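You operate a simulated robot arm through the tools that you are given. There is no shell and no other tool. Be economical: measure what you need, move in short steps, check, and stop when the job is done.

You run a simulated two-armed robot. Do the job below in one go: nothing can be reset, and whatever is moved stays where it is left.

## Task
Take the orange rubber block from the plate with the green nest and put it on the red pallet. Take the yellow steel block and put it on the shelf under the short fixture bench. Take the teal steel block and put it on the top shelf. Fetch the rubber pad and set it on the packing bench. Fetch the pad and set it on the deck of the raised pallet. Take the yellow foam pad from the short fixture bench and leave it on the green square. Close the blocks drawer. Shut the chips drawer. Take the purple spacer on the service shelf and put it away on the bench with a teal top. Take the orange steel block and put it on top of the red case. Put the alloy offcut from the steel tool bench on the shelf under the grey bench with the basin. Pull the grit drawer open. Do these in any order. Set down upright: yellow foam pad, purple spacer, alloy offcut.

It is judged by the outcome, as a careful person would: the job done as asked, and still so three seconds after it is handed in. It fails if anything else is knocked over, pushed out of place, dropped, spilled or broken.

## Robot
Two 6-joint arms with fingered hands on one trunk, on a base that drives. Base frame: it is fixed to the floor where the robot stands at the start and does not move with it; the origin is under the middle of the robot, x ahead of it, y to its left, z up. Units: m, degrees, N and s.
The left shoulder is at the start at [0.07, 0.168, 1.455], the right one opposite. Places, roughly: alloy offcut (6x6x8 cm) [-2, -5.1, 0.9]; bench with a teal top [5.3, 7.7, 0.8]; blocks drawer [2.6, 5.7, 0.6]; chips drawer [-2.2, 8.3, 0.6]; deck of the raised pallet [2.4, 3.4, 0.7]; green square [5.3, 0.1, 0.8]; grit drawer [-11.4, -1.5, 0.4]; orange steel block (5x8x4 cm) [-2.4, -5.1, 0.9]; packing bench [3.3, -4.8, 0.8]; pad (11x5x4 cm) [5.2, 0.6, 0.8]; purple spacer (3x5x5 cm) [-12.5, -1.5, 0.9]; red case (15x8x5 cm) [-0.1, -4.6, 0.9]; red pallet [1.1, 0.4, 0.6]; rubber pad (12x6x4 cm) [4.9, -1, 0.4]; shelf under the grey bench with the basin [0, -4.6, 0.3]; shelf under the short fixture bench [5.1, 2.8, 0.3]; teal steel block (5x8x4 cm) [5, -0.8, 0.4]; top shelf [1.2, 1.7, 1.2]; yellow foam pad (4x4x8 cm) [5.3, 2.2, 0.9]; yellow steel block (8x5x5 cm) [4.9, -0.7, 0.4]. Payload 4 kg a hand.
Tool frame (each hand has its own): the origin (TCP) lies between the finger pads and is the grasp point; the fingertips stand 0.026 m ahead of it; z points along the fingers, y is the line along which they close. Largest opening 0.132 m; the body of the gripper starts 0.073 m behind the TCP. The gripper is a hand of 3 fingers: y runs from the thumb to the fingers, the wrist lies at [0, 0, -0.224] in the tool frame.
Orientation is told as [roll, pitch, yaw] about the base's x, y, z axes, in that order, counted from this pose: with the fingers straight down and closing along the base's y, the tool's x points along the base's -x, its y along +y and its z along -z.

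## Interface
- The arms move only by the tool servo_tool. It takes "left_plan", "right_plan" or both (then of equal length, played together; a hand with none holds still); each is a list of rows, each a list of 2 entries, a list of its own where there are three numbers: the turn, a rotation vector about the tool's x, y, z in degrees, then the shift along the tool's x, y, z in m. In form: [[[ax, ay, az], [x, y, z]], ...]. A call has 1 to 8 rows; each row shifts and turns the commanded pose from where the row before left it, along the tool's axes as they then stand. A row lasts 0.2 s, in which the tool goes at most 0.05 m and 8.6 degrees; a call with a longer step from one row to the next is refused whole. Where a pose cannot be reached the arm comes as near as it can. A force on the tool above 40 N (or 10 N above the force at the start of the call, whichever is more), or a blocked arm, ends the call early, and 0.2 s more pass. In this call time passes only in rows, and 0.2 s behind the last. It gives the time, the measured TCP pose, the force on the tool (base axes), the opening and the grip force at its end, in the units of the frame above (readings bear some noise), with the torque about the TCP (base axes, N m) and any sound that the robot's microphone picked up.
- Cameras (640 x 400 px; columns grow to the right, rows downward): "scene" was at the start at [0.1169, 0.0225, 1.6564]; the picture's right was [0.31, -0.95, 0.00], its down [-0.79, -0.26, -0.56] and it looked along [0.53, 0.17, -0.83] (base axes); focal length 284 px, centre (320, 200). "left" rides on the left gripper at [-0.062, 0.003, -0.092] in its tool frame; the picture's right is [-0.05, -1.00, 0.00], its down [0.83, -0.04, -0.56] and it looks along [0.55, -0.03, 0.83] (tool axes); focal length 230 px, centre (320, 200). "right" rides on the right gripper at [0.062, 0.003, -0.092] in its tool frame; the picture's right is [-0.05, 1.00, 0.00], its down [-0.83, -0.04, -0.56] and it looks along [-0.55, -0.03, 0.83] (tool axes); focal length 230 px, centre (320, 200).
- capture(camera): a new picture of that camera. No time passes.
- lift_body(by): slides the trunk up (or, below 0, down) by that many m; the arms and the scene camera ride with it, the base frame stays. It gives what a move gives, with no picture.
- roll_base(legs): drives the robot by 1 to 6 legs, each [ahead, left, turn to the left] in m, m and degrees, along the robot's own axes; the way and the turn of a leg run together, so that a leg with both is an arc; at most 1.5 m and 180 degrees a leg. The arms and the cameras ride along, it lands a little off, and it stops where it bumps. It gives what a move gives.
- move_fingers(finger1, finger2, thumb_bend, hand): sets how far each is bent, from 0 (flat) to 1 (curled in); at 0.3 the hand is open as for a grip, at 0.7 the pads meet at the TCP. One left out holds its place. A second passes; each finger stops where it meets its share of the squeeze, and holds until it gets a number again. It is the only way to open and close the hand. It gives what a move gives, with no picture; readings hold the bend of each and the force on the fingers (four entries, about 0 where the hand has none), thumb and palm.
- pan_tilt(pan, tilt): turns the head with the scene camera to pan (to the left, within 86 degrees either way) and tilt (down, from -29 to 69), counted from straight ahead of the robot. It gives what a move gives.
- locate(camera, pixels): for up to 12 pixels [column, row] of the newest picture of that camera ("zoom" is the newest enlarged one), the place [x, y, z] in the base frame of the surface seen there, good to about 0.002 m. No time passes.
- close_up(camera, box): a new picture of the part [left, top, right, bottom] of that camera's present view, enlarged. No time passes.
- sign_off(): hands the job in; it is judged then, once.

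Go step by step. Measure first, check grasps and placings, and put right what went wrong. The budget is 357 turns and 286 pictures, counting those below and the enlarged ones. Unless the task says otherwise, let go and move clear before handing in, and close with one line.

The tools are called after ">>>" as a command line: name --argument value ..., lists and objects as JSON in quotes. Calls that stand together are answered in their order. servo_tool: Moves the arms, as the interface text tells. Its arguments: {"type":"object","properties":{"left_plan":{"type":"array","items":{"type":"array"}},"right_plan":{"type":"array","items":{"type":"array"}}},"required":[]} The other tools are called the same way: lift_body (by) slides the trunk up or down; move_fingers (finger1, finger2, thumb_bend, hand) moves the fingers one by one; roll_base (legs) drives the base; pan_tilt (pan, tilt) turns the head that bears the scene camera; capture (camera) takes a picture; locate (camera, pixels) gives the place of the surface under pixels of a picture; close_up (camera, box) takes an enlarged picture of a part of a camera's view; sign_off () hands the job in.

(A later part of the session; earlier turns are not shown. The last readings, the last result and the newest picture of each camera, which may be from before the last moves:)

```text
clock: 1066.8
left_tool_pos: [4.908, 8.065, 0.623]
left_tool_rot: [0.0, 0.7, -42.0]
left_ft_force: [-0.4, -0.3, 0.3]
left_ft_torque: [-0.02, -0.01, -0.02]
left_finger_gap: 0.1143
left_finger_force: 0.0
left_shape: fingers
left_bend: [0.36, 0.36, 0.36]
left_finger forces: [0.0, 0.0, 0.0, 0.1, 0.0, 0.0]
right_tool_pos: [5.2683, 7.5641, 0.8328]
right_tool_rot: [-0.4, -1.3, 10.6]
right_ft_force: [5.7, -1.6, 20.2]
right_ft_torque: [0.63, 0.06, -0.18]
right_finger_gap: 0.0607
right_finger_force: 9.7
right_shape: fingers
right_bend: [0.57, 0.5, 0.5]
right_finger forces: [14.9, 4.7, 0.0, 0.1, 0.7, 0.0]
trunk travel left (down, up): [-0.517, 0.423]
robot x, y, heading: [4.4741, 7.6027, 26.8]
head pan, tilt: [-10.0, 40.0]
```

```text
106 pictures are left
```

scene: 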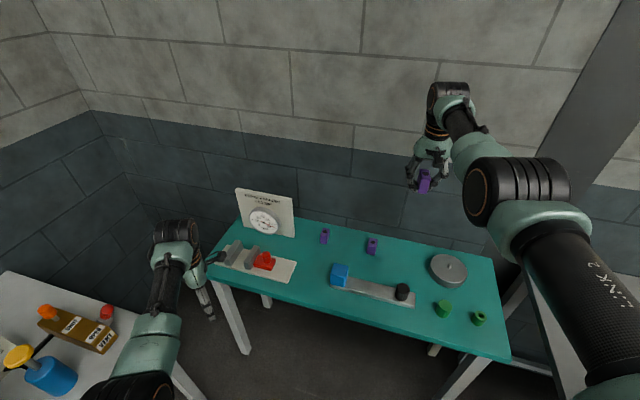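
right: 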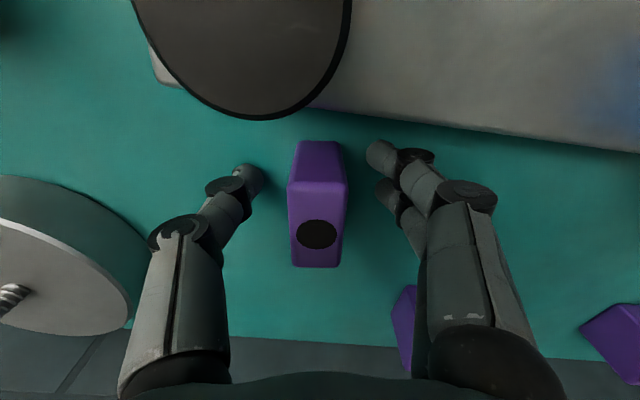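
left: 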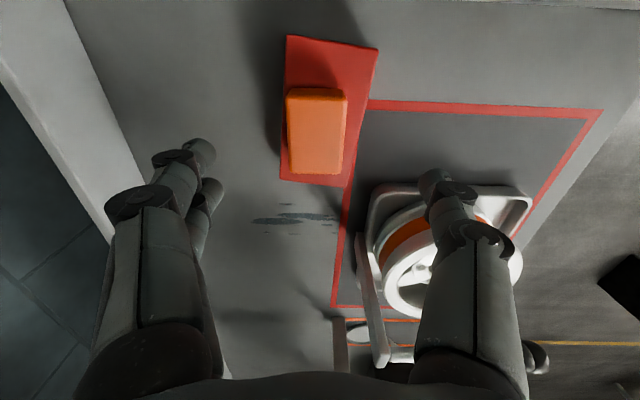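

The spacer stands free. I rise straight up and check.

>>> lift_body --by 0.12

>>> capture --camera "right"

>>> lift_body --by 0.29

>>> capture --camera "scene"

```text
clock: 1068.3
left_tool_pos: [4.909, 8.066, 0.7419]
left_tool_rot: [-0.1, 0.7, -42.1]
left_ft_force: [-0.7, -0.8, -0.3]
left_ft_torque: [0.0, 0.0, 0.01]
left_finger_gap: 0.1145
left_finger_force: 0.1
left_shape: fingers
left_bend: [0.36, 0.36, 0.36]
left_finger forces: [0.0, 0.0, 0.1, 0.0, 0.0, 0.0]
right_tool_pos: [5.2693, 7.5638, 0.9484]
right_tool_rot: [-0.5, -0.7, 10.6]
right_ft_force: [0.6, -1.1, 0.3]
right_ft_torque: [-0.02, 0.05, -0.04]
right_finger_gap: 0.0676
right_finger_force: 0.1
right_shape: fingers
right_bend: [0.5, 0.5, 0.5]
right_finger forces: [0.0, 0.0, 0.1, 0.0, 0.0, 0.0]
trunk travel left (down, up): [-0.637, 0.303]
robot x, y, heading: [4.4767, 7.603, 26.8]
head pan, tilt: [-10.0, 40.0]
```

```text
105 pictures are left
```

right: 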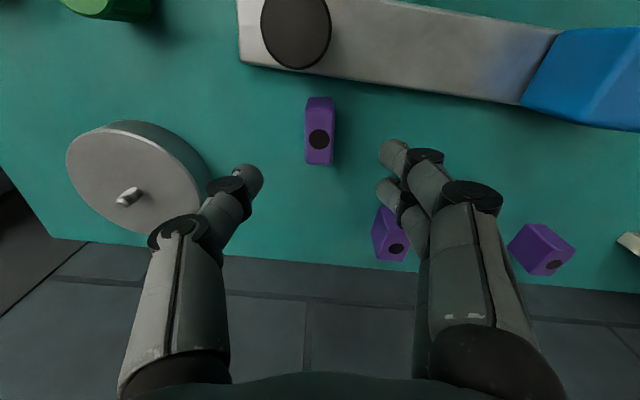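

```text
clock: 1071.2
left_tool_pos: [4.9099, 8.0654, 1.0323]
left_tool_rot: [-0.2, 0.6, -42.1]
left_ft_force: [-0.1, 0.0, -0.1]
left_ft_torque: [0.0, 0.02, -0.01]
left_finger_gap: 0.1144
left_finger_force: 0.1
left_shape: fingers
left_bend: [0.36, 0.36, 0.36]
left_finger forces: [0.1, 0.0, 0.0, 0.2, 0.0, 0.1]
right_tool_pos: [5.2683, 7.5638, 1.2387]
right_tool_rot: [-0.4, -0.9, 10.7]
right_ft_force: [0.0, -0.8, -0.3]
right_ft_torque: [0.0, -0.01, 0.0]
right_finger_gap: 0.0674
right_finger_force: 0.0
right_shape: fingers
right_bend: [0.5, 0.5, 0.5]
right_finger forces: [0.1, 0.0, 0.0, 0.0, 0.0, 0.0]
trunk travel left (down, up): [-0.927, 0.013]
robot x, y, heading: [4.4717, 7.6062, 26.7]
head pan, tilt: [-10.0, 40.0]
```

```text
104 pictures are left
```

scene: 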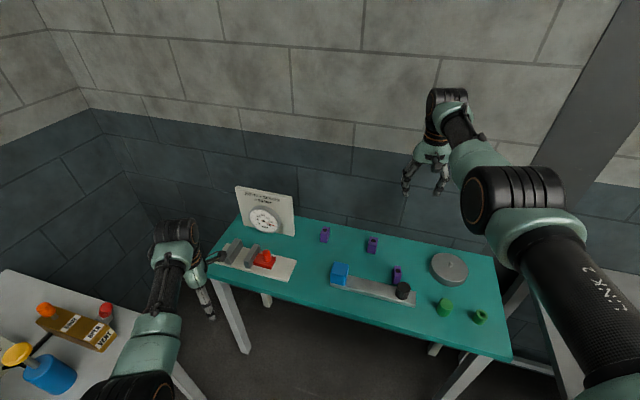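

The spacer stands at (397,275) on the teal top. Next the foam pad: I exit, face +y, widen the left arm, and reverse south to the gap beside the fixture bench.

>>> roll_base --legs '[[-0.72, 0.25, 0], [0, 0, 63.3], [-1.5, 0, 0], [-1.5, 0, 0], [-1.5, 0, 0], [-1.2, 0, 0]]'

>>> move_fingers --hand "right" --finger1 0.36 --finger2 0.36 --thumb_bend 0.36

>>> servo_tool --left_plan '[[[0, 0, 0], [0.045, 0, 0]], [[0, 0, 0], [0.045, 0, 0]], [[0, 0, 0], [0.045, 0, 0]], [[0, 0, 0], [0.045, 0, 0]], [[0, 0, 0], [0.045, 0, 0]], [[0, 0, 0], [0.045, 0, 0]]]' --right_plan '[[[0, 0, -4], [0, 0, 0]], [[0, 0, -4], [0, 0, 0]], [[0, 0, -4], [0, 0, 0]], [[0, 0, -4], [0, 0, 0]], [[0, 0, 0], [0, 0, 0]], [[0, 0, 0], [0, 0, 0]]]'

>>> pan_tilt --pan -60 --tilt 25

>>> capture --camera "scene"

```text
clock: 1105.2
left_tool_pos: [3.5829, 2.3585, 1.0322]
left_tool_rot: [0.0, 0.8, 22.0]
left_ft_force: [0.2, 0.3, -0.2]
left_ft_torque: [0.03, -0.02, -0.01]
left_finger_gap: 0.1143
left_finger_force: 0.1
left_shape: fingers
left_bend: [0.36, 0.36, 0.36]
left_finger forces: [0.0, 0.1, 0.0, 0.0, 0.0, 0.0]
right_tool_pos: [4.191, 2.4632, 1.2382]
right_tool_rot: [-0.4, -0.7, 74.8]
right_ft_force: [0.3, -0.9, 0.9]
right_ft_torque: [0.02, -0.01, 0.02]
right_finger_gap: 0.0676
right_finger_force: 0.0
right_shape: fingers
right_bend: [0.5, 0.5, 0.5]
right_finger forces: [0.0, 0.1, 0.1, 0.1, 0.0, 0.1]
trunk travel left (down, up): [-0.927, 0.013]
robot x, y, heading: [3.8034, 1.7625, 91.2]
head pan, tilt: [-10.0, 40.0]
```

```text
clock: 1106.2
left_tool_pos: [3.5821, 2.3573, 1.0321]
left_tool_rot: [0.0, 0.7, 21.9]
left_ft_force: [-0.3, -0.5, -0.2]
left_ft_torque: [0.01, 0.01, 0.02]
left_finger_gap: 0.1146
left_finger_force: 0.0
left_shape: fingers
left_bend: [0.36, 0.36, 0.36]
left_finger forces: [0.0, 0.0, 0.0, 0.1, 0.0, 0.1]
right_tool_pos: [4.1897, 2.4625, 1.2391]
right_tool_rot: [-0.4, -0.8, 74.7]
right_ft_force: [0.2, -0.8, -0.5]
right_ft_torque: [0.0, 0.02, -0.01]
right_finger_gap: 0.1144
right_finger_force: 0.1
right_shape: fingers
right_bend: [0.36, 0.36, 0.36]
right_finger forces: [0.0, 0.0, 0.1, 0.0, 0.0, 0.1]
trunk travel left (down, up): [-0.927, 0.013]
robot x, y, heading: [3.8059, 1.7629, 91.3]
head pan, tilt: [-10.0, 40.0]
```

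```text
clock: 1107.6
left_tool_pos: [3.3332, 2.2545, 1.0362]
left_tool_rot: [-0.1, 0.6, 22.1]
left_ft_force: [-0.4, -0.1, 0.0]
left_ft_torque: [-0.02, 0.0, 0.01]
left_finger_gap: 0.1145
left_finger_force: 0.1
left_shape: fingers
left_bend: [0.36, 0.36, 0.36]
left_finger forces: [0.1, 0.0, 0.0, 0.0, 0.0, 0.0]
right_tool_pos: [4.1894, 2.4614, 1.2405]
right_tool_rot: [-0.7, -0.8, 90.9]
right_ft_force: [0.7, -1.5, 0.5]
right_ft_torque: [-0.01, -0.02, 0.04]
right_finger_gap: 0.1141
right_finger_force: 0.0
right_shape: fingers
right_bend: [0.36, 0.36, 0.36]
right_finger forces: [0.1, 0.1, 0.1, 0.0, 0.0, 0.0]
trunk travel left (down, up): [-0.927, 0.013]
robot x, y, heading: [3.8072, 1.7663, 90.8]
head pan, tilt: [-10.0, 40.0]
```

```text
clock: 1108.8
left_tool_pos: [3.3353, 2.2561, 1.0357]
left_tool_rot: [-0.1, 0.6, 21.9]
left_ft_force: [-0.1, -0.3, 0.0]
left_ft_torque: [0.02, -0.02, 0.02]
left_finger_gap: 0.1144
left_finger_force: 0.1
left_shape: fingers
left_bend: [0.36, 0.36, 0.36]
left_finger forces: [0.0, 0.1, 0.0, 0.0, 0.0, 0.0]
right_tool_pos: [4.1901, 2.4638, 1.2405]
right_tool_rot: [-0.7, -0.8, 90.8]
right_ft_force: [0.6, -0.4, -0.1]
right_ft_torque: [0.01, 0.03, 0.01]
right_finger_gap: 0.1144
right_finger_force: 0.0
right_shape: fingers
right_bend: [0.36, 0.36, 0.36]
right_finger forces: [0.0, 0.0, 0.0, 0.0, 0.0, 0.0]
trunk travel left (down, up): [-0.927, 0.013]
robot x, y, heading: [3.8077, 1.7672, 90.8]
head pan, tilt: [-60.0, 25.0]
```

```text
103 pictures are left
```

scene: 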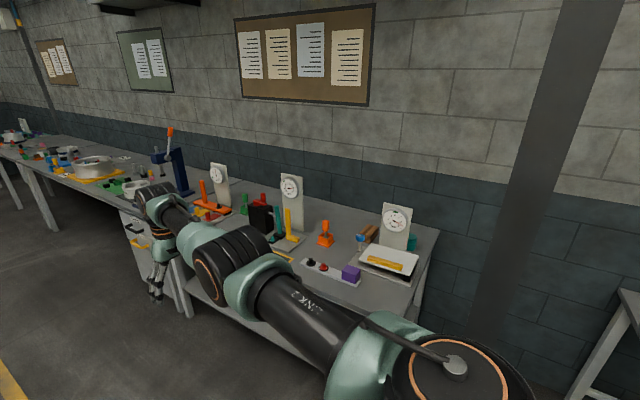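

>>> locate --camera "scene" --pixels '[[500, 330], [540, 180], [500, 260], [470, 290], [412, 243], [435, 235], [410, 300], [630, 330], [415, 238], [560, 180]]'

>>> close_up --camera "scene" --box '[330, 190, 470, 310]'

```text
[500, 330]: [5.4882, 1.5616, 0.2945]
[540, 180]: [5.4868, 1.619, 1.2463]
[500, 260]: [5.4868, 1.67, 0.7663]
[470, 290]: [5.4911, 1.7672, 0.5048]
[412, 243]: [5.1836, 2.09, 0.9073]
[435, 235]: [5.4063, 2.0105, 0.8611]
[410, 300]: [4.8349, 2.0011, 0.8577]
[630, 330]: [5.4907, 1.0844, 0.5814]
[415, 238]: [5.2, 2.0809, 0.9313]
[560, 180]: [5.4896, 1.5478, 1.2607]
```

```text
3.33 times, centred on (400, 250) of scene
```

zoom: 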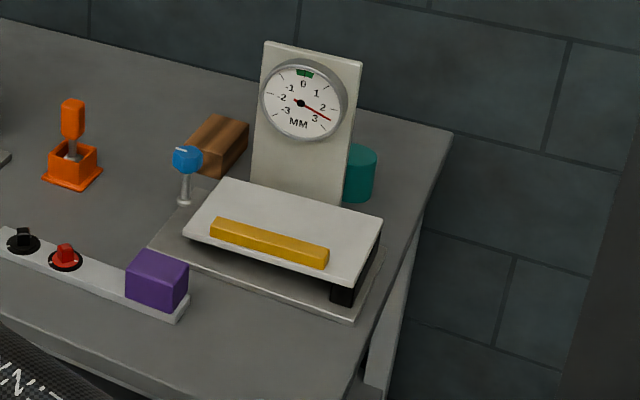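

The pillar is flush with the wall, so there is room. I back up slightly and strafe right into the gap, bringing the right hand over the foam pad.

>>> roll_base --legs '[[-0.234, 0, -0.8], [0, -0.6, 0], [0, -0.5, 0]]'

>>> capture --camera "right"

```text
clock: 1116.0
left_tool_pos: [4.431, 2.0386, 1.0357]
left_tool_rot: [-0.1, 0.7, 22.2]
left_ft_force: [-0.9, -0.3, -0.4]
left_ft_torque: [0.01, 0.01, -0.01]
left_finger_gap: 0.1145
left_finger_force: 0.0
left_shape: fingers
left_bend: [0.36, 0.36, 0.36]
left_finger forces: [0.0, 0.1, 0.0, 0.0, 0.0, 0.0]
right_tool_pos: [5.285, 2.2479, 1.241]
right_tool_rot: [-0.7, -0.7, 90.9]
right_ft_force: [-0.5, -0.3, 0.3]
right_ft_torque: [-0.02, -0.01, -0.02]
right_finger_gap: 0.1145
right_finger_force: 0.0
right_shape: fingers
right_bend: [0.36, 0.36, 0.36]
right_finger forces: [0.1, 0.0, 0.1, 0.0, 0.0, 0.1]
trunk travel left (down, up): [-0.927, 0.013]
robot x, y, heading: [4.9082, 1.5505, 91.1]
head pan, tilt: [-60.0, 25.0]
```

```text
101 pictures are left
```

right: 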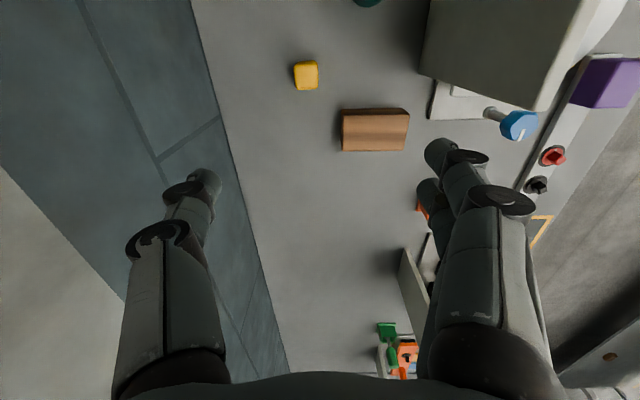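

The yellow foam pad is at (306,75) in the hand camera. I measure it.

>>> locate --camera "right" --pixels '[[306, 75], [297, 66], [316, 66], [317, 82], [298, 82], [306, 88], [215, 90], [425, 75], [545, 100]]'

```text
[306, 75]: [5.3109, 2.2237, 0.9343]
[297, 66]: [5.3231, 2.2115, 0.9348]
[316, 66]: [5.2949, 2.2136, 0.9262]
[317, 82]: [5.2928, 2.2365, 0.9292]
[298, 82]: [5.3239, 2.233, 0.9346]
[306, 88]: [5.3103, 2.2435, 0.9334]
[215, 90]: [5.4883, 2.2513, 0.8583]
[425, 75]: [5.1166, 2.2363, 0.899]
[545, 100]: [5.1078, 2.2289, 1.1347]
```

>>> roll_base --legs '[[-0.022, -0.024, 0]]'

>>> lift_body --by -0.24

>>> capture --camera "right"

```text
clock: 1116.9
left_tool_pos: [4.4532, 2.0229, 1.032]
left_tool_rot: [-0.4, 0.5, 22.1]
left_ft_force: [-1.1, 0.3, 0.0]
left_ft_torque: [-0.04, -0.02, 0.01]
left_finger_gap: 0.1143
left_finger_force: 0.1
left_shape: fingers
left_bend: [0.36, 0.36, 0.36]
left_finger forces: [0.1, 0.0, 0.0, 0.0, 0.1, 0.1]
right_tool_pos: [5.3049, 2.233, 1.2377]
right_tool_rot: [-0.9, -0.4, 91.0]
right_ft_force: [-0.3, -0.3, -0.2]
right_ft_torque: [-0.02, -0.06, -0.02]
right_finger_gap: 0.1146
right_finger_force: 0.1
right_shape: fingers
right_bend: [0.36, 0.36, 0.36]
right_finger forces: [0.0, 0.1, 0.1, 0.1, 0.0, 0.0]
trunk travel left (down, up): [-0.927, 0.013]
robot x, y, heading: [4.9295, 1.5296, 91.1]
head pan, tilt: [-60.0, 25.0]
```

```text
clock: 1119.4
left_tool_pos: [4.4567, 2.018, 0.7975]
left_tool_rot: [-0.1, 0.7, 22.2]
left_ft_force: [-0.8, 0.1, -0.9]
left_ft_torque: [-0.03, 0.03, 0.01]
left_finger_gap: 0.1144
left_finger_force: 0.0
left_shape: fingers
left_bend: [0.36, 0.36, 0.36]
left_finger forces: [0.1, 0.1, 0.0, 0.0, 0.0, 0.0]
right_tool_pos: [5.3111, 2.2281, 0.9994]
right_tool_rot: [-0.6, -0.6, 91.0]
right_ft_force: [0.1, 0.4, -0.6]
right_ft_torque: [-0.01, 0.01, -0.02]
right_finger_gap: 0.1146
right_finger_force: 0.0
right_shape: fingers
right_bend: [0.36, 0.36, 0.36]
right_finger forces: [0.0, 0.1, 0.0, 0.0, 0.0, 0.1]
trunk travel left (down, up): [-0.687, 0.253]
robot x, y, heading: [4.9328, 1.5265, 90.8]
head pan, tilt: [-60.0, 25.0]
```

```text
100 pictures are left
```

right: 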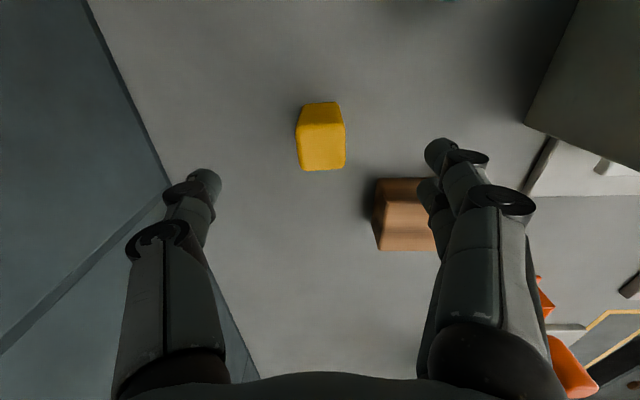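

The finger side is close to the wooden block, so I narrow the opening, then lower.

>>> move_fingers --hand "right" --finger1 0.46 --finger2 0.46 --thumb_bend 0.46

>>> lift_body --by -0.095

>>> capture --camera "right"

```text
clock: 1120.4
left_tool_pos: [4.456, 2.0189, 0.7972]
left_tool_rot: [-0.1, 0.8, 22.2]
left_ft_force: [-0.2, 0.7, -0.6]
left_ft_torque: [-0.02, -0.02, -0.04]
left_finger_gap: 0.1144
left_finger_force: 0.0
left_shape: fingers
left_bend: [0.36, 0.36, 0.36]
left_finger forces: [0.1, 0.0, 0.0, 0.1, 0.1, 0.0]
right_tool_pos: [5.3106, 2.2284, 0.9987]
right_tool_rot: [-0.6, -0.7, 91.1]
right_ft_force: [-0.3, 0.6, 0.3]
right_ft_torque: [0.0, -0.04, 0.03]
right_finger_gap: 0.0819
right_finger_force: 0.1
right_shape: fingers
right_bend: [0.46, 0.46, 0.46]
right_finger forces: [0.1, 0.1, 0.0, 0.0, 0.0, 0.1]
trunk travel left (down, up): [-0.687, 0.253]
robot x, y, heading: [4.9327, 1.532, 90.9]
head pan, tilt: [-60.0, 25.0]
```

```text
clock: 1121.7
left_tool_pos: [4.4561, 2.0178, 0.7019]
left_tool_rot: [-0.1, 0.7, 22.2]
left_ft_force: [0.4, -0.3, -0.4]
left_ft_torque: [-0.03, 0.02, 0.01]
left_finger_gap: 0.1144
left_finger_force: 0.1
left_shape: fingers
left_bend: [0.36, 0.36, 0.36]
left_finger forces: [0.0, 0.0, 0.0, 0.0, 0.0, 0.0]
right_tool_pos: [5.3102, 2.2273, 0.9052]
right_tool_rot: [-0.6, -0.7, 91.0]
right_ft_force: [-0.1, 0.7, 0.3]
right_ft_torque: [0.0, -0.03, 0.0]
right_finger_gap: 0.0818
right_finger_force: 0.0
right_shape: fingers
right_bend: [0.46, 0.46, 0.46]
right_finger forces: [0.1, 0.0, 0.0, 0.1, 0.0, 0.1]
trunk travel left (down, up): [-0.592, 0.348]
robot x, y, heading: [4.928, 1.5311, 91.2]
head pan, tilt: [-60.0, 25.0]
```

```text
99 pictures are left
```

right: 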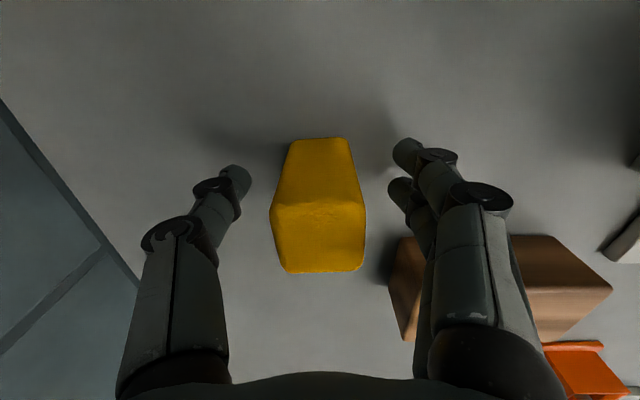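

Well placed. I grip the foam pad gently and lift.

>>> move_fingers --hand "right" --finger1 0.7 --finger2 0.7 --thumb_bend 0.7

>>> lift_body --by 0.15

>>> capture --camera "right"

>>> lift_body --by 0.18

```text
clock: 1122.7
left_tool_pos: [4.4559, 2.0184, 0.7012]
left_tool_rot: [-0.1, 0.8, 22.2]
left_ft_force: [-0.4, 0.1, 0.4]
left_ft_torque: [-0.04, 0.0, 0.0]
left_finger_gap: 0.1144
left_finger_force: 0.1
left_shape: fingers
left_bend: [0.36, 0.36, 0.36]
left_finger forces: [0.0, 0.0, 0.0, 0.1, 0.1, 0.1]
right_tool_pos: [5.3118, 2.2279, 0.9044]
right_tool_rot: [-0.7, -0.6, 91.0]
right_ft_force: [1.0, 0.0, -0.3]
right_ft_torque: [0.01, 0.03, 0.03]
right_finger_gap: 0.0339
right_finger_force: 13.9
right_shape: fingers
right_bend: [0.61, 0.61, 0.64]
right_finger forces: [6.8, 6.9, 0.0, 0.1, 13.8, 0.0]
trunk travel left (down, up): [-0.592, 0.348]
robot x, y, heading: [4.9304, 1.5289, 91.0]
head pan, tilt: [-60.0, 25.0]
```

```text
clock: 1124.4
left_tool_pos: [4.457, 2.0185, 0.8513]
left_tool_rot: [-0.1, 0.7, 22.2]
left_ft_force: [-0.4, -0.4, 0.3]
left_ft_torque: [0.0, 0.01, 0.0]
left_finger_gap: 0.1144
left_finger_force: 0.0
left_shape: fingers
left_bend: [0.36, 0.36, 0.36]
left_finger forces: [0.1, 0.0, 0.0, 0.0, 0.0, 0.0]
right_tool_pos: [5.3114, 2.2276, 1.0551]
right_tool_rot: [-0.6, -0.6, 90.9]
right_ft_force: [-1.1, -1.2, 0.4]
right_ft_torque: [-0.03, -0.01, -0.01]
right_finger_gap: 0.034
right_finger_force: 13.3
right_shape: fingers
right_bend: [0.61, 0.61, 0.64]
right_finger forces: [6.9, 6.9, 0.1, 0.0, 13.7, 0.1]
trunk travel left (down, up): [-0.742, 0.198]
robot x, y, heading: [4.9247, 1.5242, 91.2]
head pan, tilt: [-60.0, 25.0]
```

```text
98 pictures are left
```

right: 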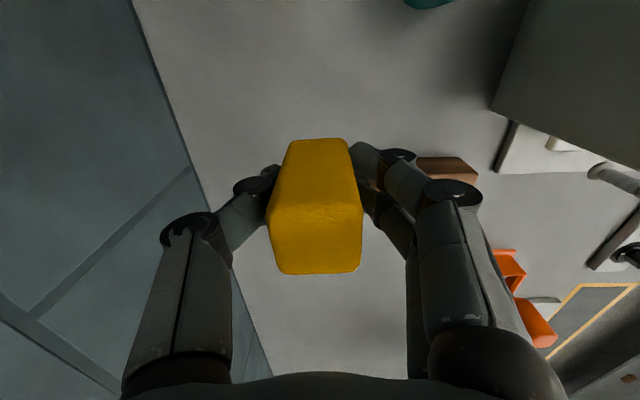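

```text
clock: 1126.4
left_tool_pos: [4.4567, 2.0173, 1.0317]
left_tool_rot: [-0.1, 0.7, 22.2]
left_ft_force: [0.2, 0.2, 0.1]
left_ft_torque: [0.02, 0.0, 0.0]
left_finger_gap: 0.1144
left_finger_force: 0.1
left_shape: fingers
left_bend: [0.36, 0.36, 0.36]
left_finger forces: [0.1, 0.0, 0.1, 0.0, 0.0, 0.0]
right_tool_pos: [5.3101, 2.2284, 1.2345]
right_tool_rot: [-0.6, -0.6, 91.0]
right_ft_force: [-0.3, 0.6, -0.4]
right_ft_torque: [0.0, 0.0, 0.01]
right_finger_gap: 0.0341
right_finger_force: 13.8
right_shape: fingers
right_bend: [0.61, 0.61, 0.64]
right_finger forces: [6.8, 6.9, 0.0, 0.1, 13.7, 0.1]
trunk travel left (down, up): [-0.922, 0.018]
robot x, y, heading: [4.9302, 1.5265, 91.2]
head pan, tilt: [-60.0, 25.0]
```

The foam pad is held upright. I strafe out over the low fixtures, turn to heading 40° and move to the green-square bench.

>>> roll_base --legs '[[0, 0.98, 0], [0, 0, -51], [-0.95, -1.13, 0]]'

>>> pan_tilt --pan -30 --tilt 35

>>> capture --camera "scene"

```text
clock: 1140.9
left_tool_pos: [3.9622, 0.7057, 1.0309]
left_tool_rot: [-0.1, 0.8, -30.6]
left_ft_force: [-0.7, 0.9, 0.0]
left_ft_torque: [-0.01, 0.0, 0.0]
left_finger_gap: 0.1144
left_finger_force: 0.1
left_shape: fingers
left_bend: [0.36, 0.36, 0.36]
left_finger forces: [0.0, 0.1, 0.1, 0.0, 0.0, 0.1]
right_tool_pos: [4.6454, 0.1526, 1.2339]
right_tool_rot: [-0.5, -0.6, 38.2]
right_ft_force: [-0.8, -0.7, -0.1]
right_ft_torque: [0.0, 0.03, 0.01]
right_finger_gap: 0.0342
right_finger_force: 14.0
right_shape: fingers
right_bend: [0.62, 0.61, 0.64]
right_finger forces: [6.7, 6.8, 0.1, 0.1, 13.5, 0.0]
trunk travel left (down, up): [-0.922, 0.018]
robot x, y, heading: [3.8613, 0.0309, 38.5]
head pan, tilt: [-60.0, 25.0]
```

```text
clock: 1141.9
left_tool_pos: [3.9614, 0.7044, 1.0322]
left_tool_rot: [-0.1, 0.7, -30.7]
left_ft_force: [-1.3, -0.3, 0.7]
left_ft_torque: [0.02, 0.02, 0.01]
left_finger_gap: 0.1146
left_finger_force: 0.1
left_shape: fingers
left_bend: [0.36, 0.36, 0.36]
left_finger forces: [0.0, 0.0, 0.1, 0.1, 0.0, 0.0]
right_tool_pos: [4.6459, 0.1513, 1.2343]
right_tool_rot: [-0.6, -0.7, 38.2]
right_ft_force: [0.3, 1.3, -0.5]
right_ft_torque: [-0.02, -0.02, 0.03]
right_finger_gap: 0.0341
right_finger_force: 13.2
right_shape: fingers
right_bend: [0.62, 0.61, 0.64]
right_finger forces: [6.7, 6.8, 0.1, 0.1, 13.5, 0.0]
trunk travel left (down, up): [-0.922, 0.018]
robot x, y, heading: [3.857, 0.0286, 38.3]
head pan, tilt: [-30.0, 35.0]
```

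```text
97 pictures are left
```

scene: 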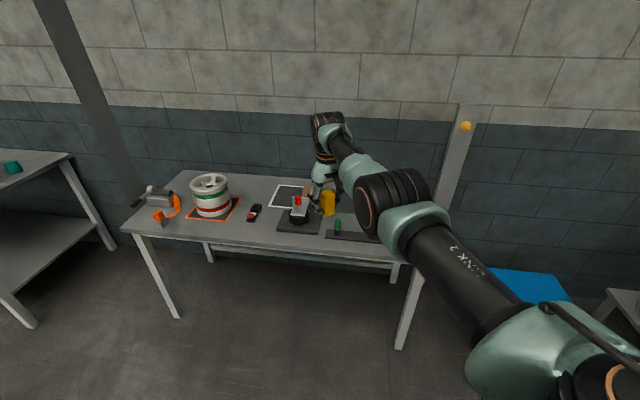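

>>> roll_base --legs '[[0.485, -0.387, 0]]'

>>> capture --camera "right"

```text
clock: 1145.4
left_tool_pos: [4.5814, 0.7037, 1.0322]
left_tool_rot: [-0.1, 0.6, -29.9]
left_ft_force: [-0.3, -0.2, -0.3]
left_ft_torque: [-0.03, -0.02, 0.03]
left_finger_gap: 0.1146
left_finger_force: 0.0
left_shape: fingers
left_bend: [0.36, 0.36, 0.36]
left_finger forces: [0.0, 0.0, 0.0, 0.1, 0.0, 0.0]
right_tool_pos: [5.2703, 0.1582, 1.2349]
right_tool_rot: [-0.7, -0.7, 38.8]
right_ft_force: [0.1, 0.3, -0.8]
right_ft_torque: [-0.03, 0.05, -0.02]
right_finger_gap: 0.034
right_finger_force: 13.6
right_shape: fingers
right_bend: [0.62, 0.61, 0.64]
right_finger forces: [6.8, 6.7, 0.0, 0.1, 13.5, 0.0]
trunk travel left (down, up): [-0.922, 0.018]
robot x, y, heading: [4.4856, 0.0271, 39.0]
head pan, tilt: [-30.0, 35.0]
```

```text
96 pictures are left
```

right: 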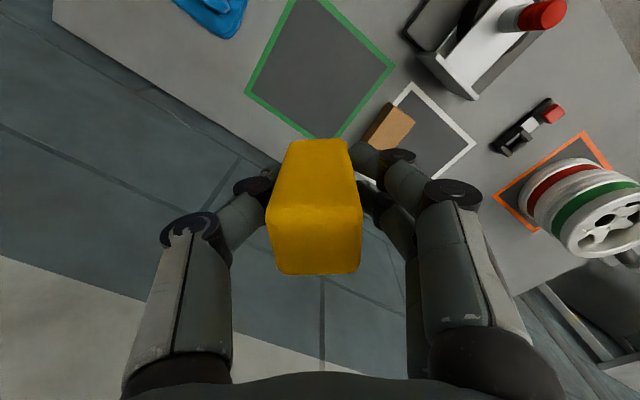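

>>> lift_body --by -0.35

>>> capture --camera "right"

>>> capture --camera "scene"

```text
clock: 1148.8
left_tool_pos: [4.5822, 0.7028, 0.6816]
left_tool_rot: [-0.1, 0.7, -30.0]
left_ft_force: [-0.2, 0.5, 0.2]
left_ft_torque: [0.01, 0.0, 0.02]
left_finger_gap: 0.1144
left_finger_force: 0.1
left_shape: fingers
left_bend: [0.36, 0.36, 0.36]
left_finger forces: [0.0, 0.1, 0.1, 0.0, 0.1, 0.0]
right_tool_pos: [5.2718, 0.158, 0.885]
right_tool_rot: [-0.6, -0.7, 38.8]
right_ft_force: [-0.3, -0.2, 0.0]
right_ft_torque: [-0.01, 0.03, 0.01]
right_finger_gap: 0.034
right_finger_force: 13.4
right_shape: fingers
right_bend: [0.62, 0.61, 0.64]
right_finger forces: [6.7, 6.8, 0.1, 0.0, 13.4, 0.0]
trunk travel left (down, up): [-0.572, 0.368]
robot x, y, heading: [4.4892, 0.029, 39.3]
head pan, tilt: [-30.0, 35.0]
```

```text
95 pictures are left
```

right: 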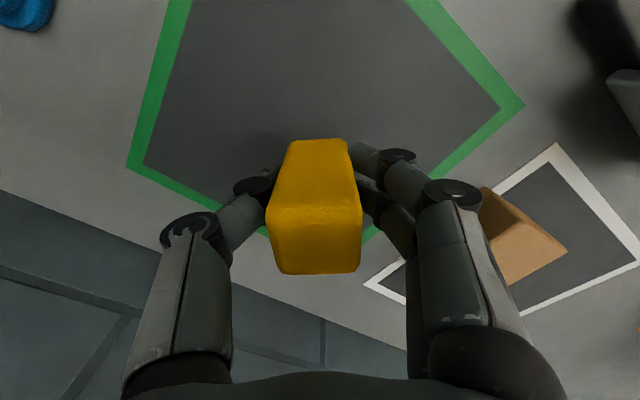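

```text
94 pictures are left
```

scene: 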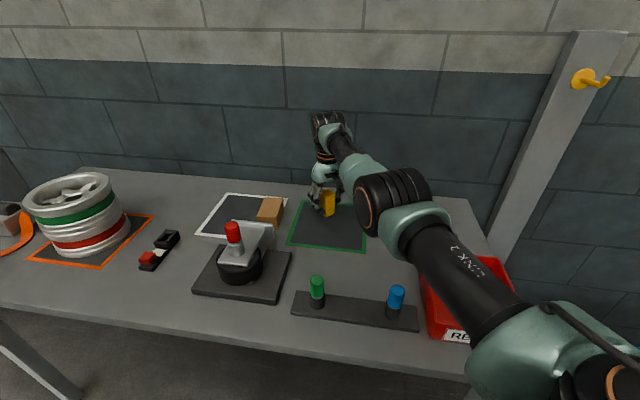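

>>> locate --camera "scene" --pixels '[[400, 215], [385, 232], [430, 265], [397, 290], [450, 280], [480, 330], [440, 300]]'

>>> servo_tool --right_plan '[[[0, 0, 0], [0, 0, 0.015]], [[0, 0, 0], [0, 0, 0.012]], [[0, 0, 0], [0, 0, 0.005]]]'

```text
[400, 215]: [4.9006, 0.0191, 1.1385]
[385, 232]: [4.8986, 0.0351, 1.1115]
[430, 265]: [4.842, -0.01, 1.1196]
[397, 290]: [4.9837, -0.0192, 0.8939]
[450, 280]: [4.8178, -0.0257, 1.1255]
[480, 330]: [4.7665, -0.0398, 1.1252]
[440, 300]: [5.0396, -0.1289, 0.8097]
```

```text
clock: 1149.6
left_tool_pos: [4.5826, 0.7048, 0.681]
left_tool_rot: [-0.2, 0.8, -29.8]
left_ft_force: [0.3, 0.2, -0.3]
left_ft_torque: [0.04, -0.01, 0.0]
left_finger_gap: 0.1144
left_finger_force: 0.0
left_shape: fingers
left_bend: [0.36, 0.36, 0.36]
left_finger forces: [0.2, 0.1, 0.0, 0.0, 0.1, 0.1]
right_tool_pos: [5.2718, 0.1564, 0.8526]
right_tool_rot: [-0.6, -0.7, 38.8]
right_ft_force: [0.1, -0.3, -0.7]
right_ft_torque: [0.0, 0.02, 0.01]
right_finger_gap: 0.0341
right_finger_force: 13.4
right_shape: fingers
right_bend: [0.62, 0.61, 0.64]
right_finger forces: [6.7, 6.8, 0.0, 0.0, 13.5, 0.1]
trunk travel left (down, up): [-0.572, 0.368]
robot x, y, heading: [4.4857, 0.0272, 38.6]
head pan, tilt: [-30.0, 35.0]
```

>>> servo_tool --right_plan '[[[0, 0, 0], [0, 0, 0.004]], [[0, 0, 0], [0, 0, 0.003]], [[0, 0, 0], [0, 0, 0.002]]]'

>>> capture --camera "right"

```text
clock: 1150.4
left_tool_pos: [4.5824, 0.7035, 0.6815]
left_tool_rot: [-0.2, 0.7, -30.0]
left_ft_force: [0.8, 0.3, 0.4]
left_ft_torque: [0.01, 0.0, -0.02]
left_finger_gap: 0.1143
left_finger_force: 0.1
left_shape: fingers
left_bend: [0.36, 0.36, 0.36]
left_finger forces: [0.0, 0.1, 0.1, 0.0, 0.0, 0.0]
right_tool_pos: [5.2702, 0.1577, 0.8442]
right_tool_rot: [-0.7, -1.0, 38.9]
right_ft_force: [0.6, 1.1, 1.7]
right_ft_torque: [0.01, 0.01, 0.01]
right_finger_gap: 0.0337
right_finger_force: 14.0
right_shape: fingers
right_bend: [0.62, 0.61, 0.64]
right_finger forces: [7.1, 7.1, 0.0, 0.0, 13.9, 0.0]
trunk travel left (down, up): [-0.572, 0.368]
robot x, y, heading: [4.4848, 0.0357, 39.2]
head pan, tilt: [-30.0, 35.0]
```

```text
93 pictures are left
```

right: 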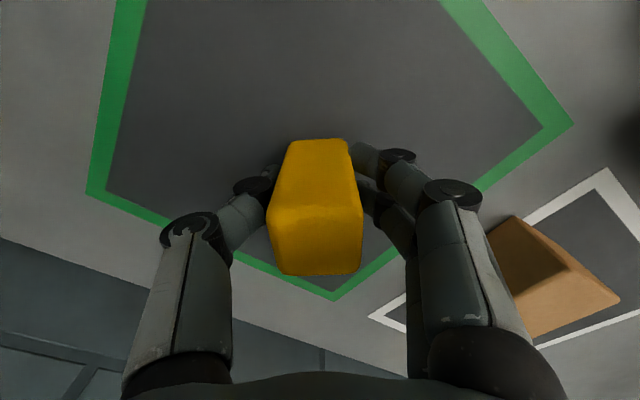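

Light contact. I release gently and rise.

>>> move_fingers --hand "right" --finger1 0.46 --finger2 0.46 --thumb_bend 0.46

>>> lift_body --by 0.15

>>> capture --camera "right"

>>> lift_body --by 0.2

>>> capture --camera "scene"

```text
clock: 1151.4
left_tool_pos: [4.5823, 0.7033, 0.682]
left_tool_rot: [-0.1, 0.7, -29.9]
left_ft_force: [0.2, -0.1, -0.1]
left_ft_torque: [-0.01, 0.0, 0.01]
left_finger_gap: 0.1147
left_finger_force: 0.2
left_shape: fingers
left_bend: [0.36, 0.36, 0.36]
left_finger forces: [0.0, 0.0, 0.0, 0.0, 0.0, 0.0]
right_tool_pos: [5.2703, 0.1575, 0.8442]
right_tool_rot: [-0.7, -0.9, 39.0]
right_ft_force: [-1.0, -0.3, -0.2]
right_ft_torque: [-0.05, 0.0, 0.0]
right_finger_gap: 0.0805
right_finger_force: 0.1
right_shape: fingers
right_bend: [0.46, 0.46, 0.46]
right_finger forces: [0.0, 0.0, 0.1, 0.0, 0.1, 0.1]
trunk travel left (down, up): [-0.572, 0.368]
robot x, y, heading: [4.4866, 0.0292, 39.1]
head pan, tilt: [-30.0, 35.0]
```

```text
clock: 1153.2
left_tool_pos: [4.5812, 0.7049, 0.8321]
left_tool_rot: [-0.1, 0.7, -30.0]
left_ft_force: [-0.1, 0.4, 1.0]
left_ft_torque: [0.01, -0.02, -0.04]
left_finger_gap: 0.1144
left_finger_force: 0.0
left_shape: fingers
left_bend: [0.36, 0.36, 0.36]
left_finger forces: [0.1, 0.0, 0.0, 0.1, 0.1, 0.0]
right_tool_pos: [5.2698, 0.1575, 0.9934]
right_tool_rot: [-0.8, -0.7, 38.8]
right_ft_force: [-0.3, -0.2, -0.1]
right_ft_torque: [-0.01, 0.0, 0.0]
right_finger_gap: 0.0806
right_finger_force: 0.0
right_shape: fingers
right_bend: [0.46, 0.46, 0.46]
right_finger forces: [0.1, 0.1, 0.1, 0.1, 0.0, 0.0]
trunk travel left (down, up): [-0.722, 0.218]
robot x, y, heading: [4.4911, 0.0271, 39.1]
head pan, tilt: [-30.0, 35.0]
```

```text
92 pictures are left
```

right: 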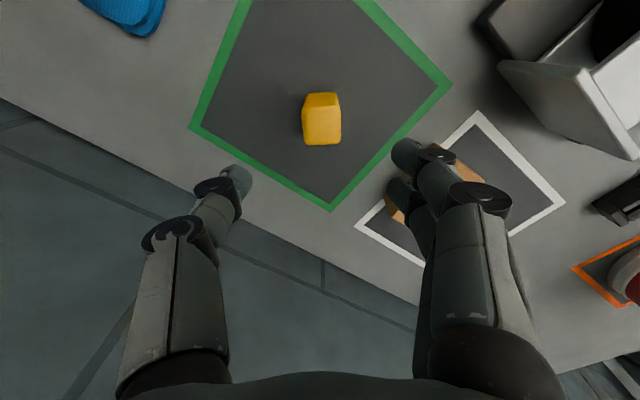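

```text
clock: 1155.3
left_tool_pos: [4.5817, 0.7035, 1.0313]
left_tool_rot: [-0.1, 0.7, -29.9]
left_ft_force: [0.2, 0.2, 0.8]
left_ft_torque: [0.01, 0.0, 0.0]
left_finger_gap: 0.1142
left_finger_force: 0.0
left_shape: fingers
left_bend: [0.36, 0.36, 0.36]
left_finger forces: [0.0, 0.0, 0.0, 0.0, 0.1, 0.0]
right_tool_pos: [5.2707, 0.1584, 1.1928]
right_tool_rot: [-0.7, -0.8, 39.0]
right_ft_force: [0.5, -0.7, 0.0]
right_ft_torque: [-0.02, -0.01, 0.01]
right_finger_gap: 0.0807
right_finger_force: 0.0
right_shape: fingers
right_bend: [0.46, 0.46, 0.46]
right_finger forces: [0.0, 0.0, 0.0, 0.1, 0.0, 0.0]
trunk travel left (down, up): [-0.922, 0.018]
robot x, y, heading: [4.4871, 0.0251, 39.0]
head pan, tilt: [-30.0, 35.0]
```

```text
91 pictures are left
```

scene: 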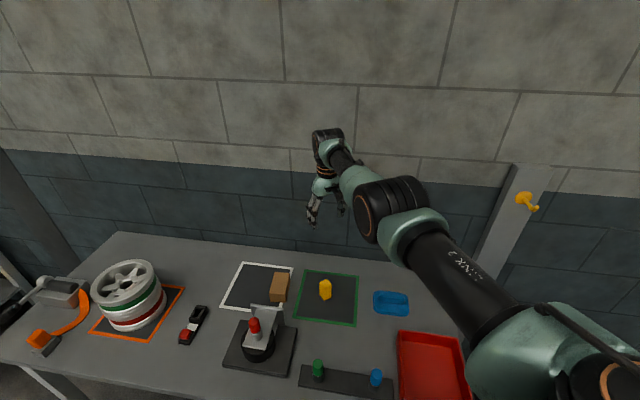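

Foam pad stands on the green square. Last item: the rubber pad on the blue stool. I back out, face +x, and twist the right hand to close along x.

>>> roll_base --legs '[[-0.43, 0.35, 0], [0, 0, -39], [0, -0.6, 0]]'

>>> servo_tool --right_plan '[[[0, 0, -8], [0, 0, 0]], [[0, 0, -8], [0, 0, 0]], [[0, 0, -8], [0, 0, 0]], [[0, 0, -8], [0, 0, 0]], [[0, 0, -8], [0, 0, 0]], [[0, 0, -8], [0, 0, 0]], [[0, 0, -8], [0, 0, 0]], [[0, 0, -8], [0, 0, 0]]]'

>>> move_fingers --hand "right" --finger1 0.36 --finger2 0.36 --thumb_bend 0.36

>>> pan_tilt --pan -15 --tilt 45

>>> capture --camera "scene"

```text
clock: 1163.5
left_tool_pos: [4.4199, -0.1217, 1.0312]
left_tool_rot: [-0.2, 0.7, -69.7]
left_ft_force: [-0.5, 0.2, 0.3]
left_ft_torque: [0.0, 0.0, -0.03]
left_finger_gap: 0.1145
left_finger_force: 0.0
left_shape: fingers
left_bend: [0.36, 0.36, 0.36]
left_finger forces: [0.1, 0.0, 0.0, 0.0, 0.0, 0.1]
right_tool_pos: [4.5994, -0.9823, 1.1937]
right_tool_rot: [-0.7, -0.8, -0.9]
right_ft_force: [-0.2, 0.8, 0.1]
right_ft_torque: [0.01, 0.02, 0.01]
right_finger_gap: 0.0808
right_finger_force: 0.0
right_shape: fingers
right_bend: [0.46, 0.46, 0.46]
right_finger forces: [0.1, 0.0, 0.1, 0.0, 0.0, 0.0]
trunk travel left (down, up): [-0.922, 0.018]
robot x, y, heading: [3.9142, -0.5819, -0.8]
head pan, tilt: [-30.0, 35.0]
```

```text
clock: 1165.3
left_tool_pos: [4.4212, -0.1218, 1.0304]
left_tool_rot: [0.0, 0.7, -69.7]
left_ft_force: [-0.7, 0.2, 0.2]
left_ft_torque: [0.03, 0.03, 0.03]
left_finger_gap: 0.1144
left_finger_force: 0.1
left_shape: fingers
left_bend: [0.36, 0.36, 0.36]
left_finger forces: [0.0, 0.0, 0.1, 0.0, 0.1, 0.1]
right_tool_pos: [4.6008, -0.9834, 1.1926]
right_tool_rot: [-1.1, 0.3, 63.1]
right_ft_force: [0.7, -0.1, 0.8]
right_ft_torque: [0.01, -0.02, -0.01]
right_finger_gap: 0.0809
right_finger_force: 0.0
right_shape: fingers
right_bend: [0.46, 0.46, 0.46]
right_finger forces: [0.0, 0.1, 0.0, 0.1, 0.1, 0.1]
trunk travel left (down, up): [-0.922, 0.018]
robot x, y, heading: [3.9159, -0.578, -0.5]
head pan, tilt: [-30.0, 35.0]
```

```text
clock: 1166.3
left_tool_pos: [4.4207, -0.1217, 1.0323]
left_tool_rot: [-0.1, 0.7, -69.7]
left_ft_force: [-0.1, -0.1, 0.6]
left_ft_torque: [-0.01, 0.01, -0.01]
left_finger_gap: 0.1143
left_finger_force: 0.0
left_shape: fingers
left_bend: [0.36, 0.36, 0.36]
left_finger forces: [0.0, 0.0, 0.0, 0.0, 0.0, 0.0]
right_tool_pos: [4.6002, -0.9832, 1.1934]
right_tool_rot: [-1.0, 0.3, 63.1]
right_ft_force: [0.3, -0.6, -0.1]
right_ft_torque: [0.03, 0.0, -0.04]
right_finger_gap: 0.1146
right_finger_force: 0.1
right_shape: fingers
right_bend: [0.36, 0.36, 0.36]
right_finger forces: [0.0, 0.1, 0.0, 0.1, 0.0, 0.0]
trunk travel left (down, up): [-0.922, 0.018]
robot x, y, heading: [3.9119, -0.5788, -1.3]
head pan, tilt: [-30.0, 35.0]
```

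```text
clock: 1167.0
left_tool_pos: [4.4206, -0.1224, 1.0302]
left_tool_rot: [-0.1, 0.7, -69.7]
left_ft_force: [-0.2, -0.6, -0.2]
left_ft_torque: [-0.01, 0.0, 0.02]
left_finger_gap: 0.1141
left_finger_force: 0.1
left_shape: fingers
left_bend: [0.36, 0.36, 0.36]
left_finger forces: [0.0, 0.1, 0.1, 0.0, 0.0, 0.1]
right_tool_pos: [4.5993, -0.9826, 1.1939]
right_tool_rot: [-0.9, 0.1, 63.0]
right_ft_force: [0.7, -0.6, 0.2]
right_ft_torque: [-0.01, -0.03, 0.01]
right_finger_gap: 0.1141
right_finger_force: 0.1
right_shape: fingers
right_bend: [0.36, 0.36, 0.36]
right_finger forces: [0.0, 0.0, 0.0, 0.0, 0.0, 0.0]
trunk travel left (down, up): [-0.922, 0.018]
robot x, y, heading: [3.9118, -0.5801, -0.6]
head pan, tilt: [-15.0, 45.0]
```

```text
90 pictures are left
```

scene: 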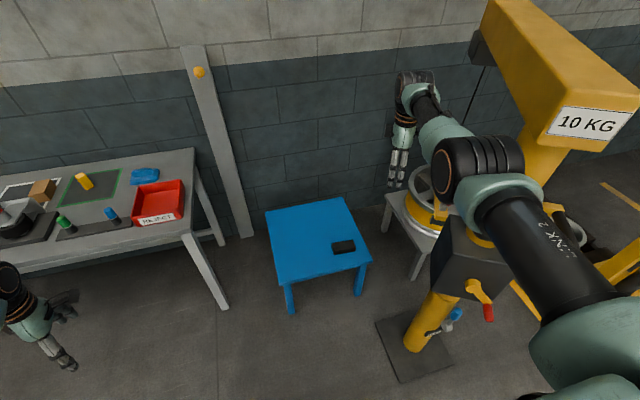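

I check the right elbow against the crane box and handle before moving further.

>>> locate --camera "scene" --pixels '[[480, 170], [445, 180], [520, 220], [560, 270], [465, 255], [440, 235], [500, 260], [343, 246], [430, 110]]'

```text
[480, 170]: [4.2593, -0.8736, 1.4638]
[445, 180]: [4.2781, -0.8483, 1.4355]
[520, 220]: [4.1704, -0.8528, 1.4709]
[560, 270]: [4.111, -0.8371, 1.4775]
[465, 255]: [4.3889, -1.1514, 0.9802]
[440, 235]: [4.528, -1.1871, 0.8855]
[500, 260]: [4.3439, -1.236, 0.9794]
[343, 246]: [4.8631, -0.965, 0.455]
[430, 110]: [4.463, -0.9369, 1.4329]
```

Clear by about 15 cm. I finish the twist, roll forward over the pad and lower in stages.

>>> servo_tool --right_plan '[[[0, 0, -7.8], [0, 0, 0]], [[0, 0, -7.8], [0, 0, 0]], [[0, 0, -7.8], [0, 0, 0]]]'

>>> roll_base --legs '[[0.267, 0.02, 0.5]]'

>>> lift_body --by -0.4

>>> capture --camera "right"

>>> capture --camera "scene"

```text
clock: 1167.8
left_tool_pos: [4.4219, -0.1238, 1.0324]
left_tool_rot: [-0.2, 0.8, -69.7]
left_ft_force: [0.2, 0.8, 0.6]
left_ft_torque: [-0.03, 0.03, 0.0]
left_finger_gap: 0.1143
left_finger_force: 0.0
left_shape: fingers
left_bend: [0.36, 0.36, 0.36]
left_finger forces: [0.0, 0.0, 0.0, 0.0, 0.0, 0.0]
right_tool_pos: [4.595, -0.9711, 1.1947]
right_tool_rot: [-1.1, 0.4, 69.5]
right_ft_force: [-1.4, 0.2, -0.1]
right_ft_torque: [0.0, 0.01, 0.04]
right_finger_gap: 0.1143
right_finger_force: 0.1
right_shape: fingers
right_bend: [0.36, 0.36, 0.36]
right_finger forces: [0.1, 0.0, 0.0, 0.0, 0.0, 0.0]
right hand out of reach, approached as far as the arm can: row 1, 2, 3
trunk travel left (down, up): [-0.922, 0.018]
robot x, y, heading: [3.9172, -0.5765, -1.0]
head pan, tilt: [-15.0, 45.0]
```

```text
clock: 1169.8
left_tool_pos: [4.6832, -0.0992, 1.0331]
left_tool_rot: [0.1, 0.6, -69.1]
left_ft_force: [0.0, -0.1, -0.3]
left_ft_torque: [-0.01, 0.0, 0.0]
left_finger_gap: 0.1144
left_finger_force: 0.1
left_shape: fingers
left_bend: [0.36, 0.36, 0.36]
left_finger forces: [0.0, 0.1, 0.0, 0.0, 0.0, 0.1]
right_tool_pos: [4.8668, -0.9477, 1.1949]
right_tool_rot: [-1.2, 0.4, 70.0]
right_ft_force: [0.2, -0.2, -0.5]
right_ft_torque: [-0.02, 0.0, 0.01]
right_finger_gap: 0.1144
right_finger_force: 0.0
right_shape: fingers
right_bend: [0.36, 0.36, 0.36]
right_finger forces: [0.0, 0.0, 0.0, 0.0, 0.0, 0.0]
trunk travel left (down, up): [-0.922, 0.018]
robot x, y, heading: [4.183, -0.5629, -0.2]
head pan, tilt: [-15.0, 45.0]
```

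```text
clock: 1173.6
left_tool_pos: [4.6849, -0.1014, 0.6313]
left_tool_rot: [0.0, 0.7, -69.2]
left_ft_force: [-0.4, -0.3, -0.3]
left_ft_torque: [-0.03, 0.04, 0.0]
left_finger_gap: 0.1144
left_finger_force: 0.1
left_shape: fingers
left_bend: [0.36, 0.36, 0.36]
left_finger forces: [0.1, 0.0, 0.0, 0.1, 0.1, 0.0]
right_tool_pos: [4.8677, -0.9475, 0.7941]
right_tool_rot: [-1.1, 0.4, 69.9]
right_ft_force: [0.0, 0.2, -0.8]
right_ft_torque: [0.0, -0.02, -0.01]
right_finger_gap: 0.1149
right_finger_force: 0.0
right_shape: fingers
right_bend: [0.36, 0.36, 0.36]
right_finger forces: [0.0, 0.0, 0.0, 0.0, 0.0, 0.1]
trunk travel left (down, up): [-0.522, 0.418]
robot x, y, heading: [4.1874, -0.5635, -0.6]
head pan, tilt: [-15.0, 45.0]
```

```text
89 pictures are left
```

right: 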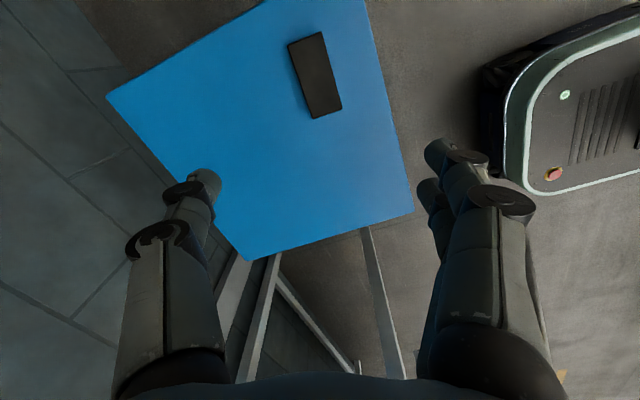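

```text
88 pictures are left
```

scene: 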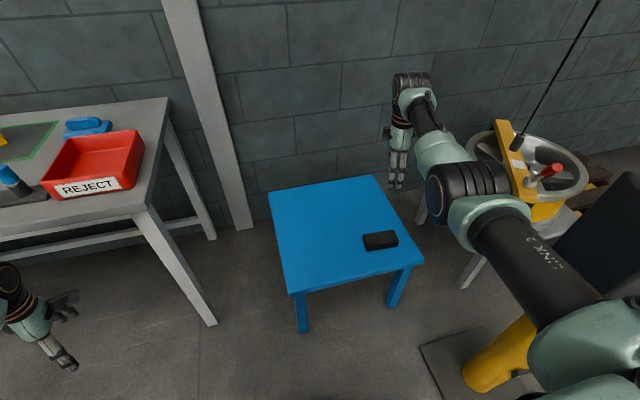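

The twist stops at about 70°, which is good enough since the soft pad will align. I nudge sideways, lower to the pad and check.

>>> roll_base --legs '[[0, -0.018, 0]]'

>>> lift_body --by -0.28

>>> capture --camera "right"

```text
clock: 1174.4
left_tool_pos: [4.6857, -0.1175, 0.6316]
left_tool_rot: [-0.2, 0.6, -69.1]
left_ft_force: [-0.5, -0.4, -0.4]
left_ft_torque: [0.0, 0.01, 0.0]
left_finger_gap: 0.1144
left_finger_force: 0.1
left_shape: fingers
left_bend: [0.36, 0.36, 0.36]
left_finger forces: [0.1, 0.1, 0.1, 0.0, 0.0, 0.0]
right_tool_pos: [4.8698, -0.9648, 0.7944]
right_tool_rot: [-1.2, 0.3, 70.1]
right_ft_force: [-0.9, -0.4, 0.9]
right_ft_torque: [0.02, -0.01, 0.02]
right_finger_gap: 0.1144
right_finger_force: 0.0
right_shape: fingers
right_bend: [0.36, 0.36, 0.36]
right_finger forces: [0.1, 0.0, 0.0, 0.0, 0.0, 0.1]
trunk travel left (down, up): [-0.522, 0.418]
robot x, y, heading: [4.1871, -0.5775, -0.3]
head pan, tilt: [-15.0, 45.0]
```

```text
clock: 1177.2
left_tool_pos: [4.6852, -0.1171, 0.352]
left_tool_rot: [0.0, 0.8, -69.0]
left_ft_force: [0.0, -0.3, 0.3]
left_ft_torque: [0.01, -0.05, 0.0]
left_finger_gap: 0.1143
left_finger_force: 0.1
left_shape: fingers
left_bend: [0.36, 0.36, 0.36]
left_finger forces: [0.0, 0.0, 0.0, 0.0, 0.1, 0.0]
right_tool_pos: [4.8679, -0.9644, 0.5139]
right_tool_rot: [-1.2, 0.3, 70.1]
right_ft_force: [0.3, 1.7, 0.4]
right_ft_torque: [0.03, -0.02, -0.02]
right_finger_gap: 0.1143
right_finger_force: 0.1
right_shape: fingers
right_bend: [0.36, 0.36, 0.36]
right_finger forces: [0.1, 0.0, 0.1, 0.1, 0.0, 0.0]
trunk travel left (down, up): [-0.242, 0.698]
robot x, y, heading: [4.1867, -0.5783, -0.4]
head pan, tilt: [-15.0, 45.0]
```

```text
87 pictures are left
```

right: 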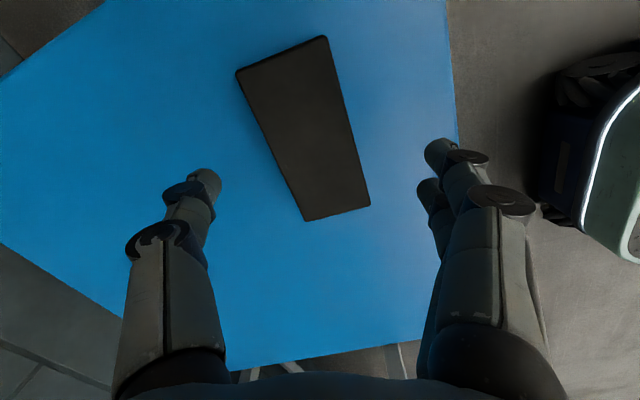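

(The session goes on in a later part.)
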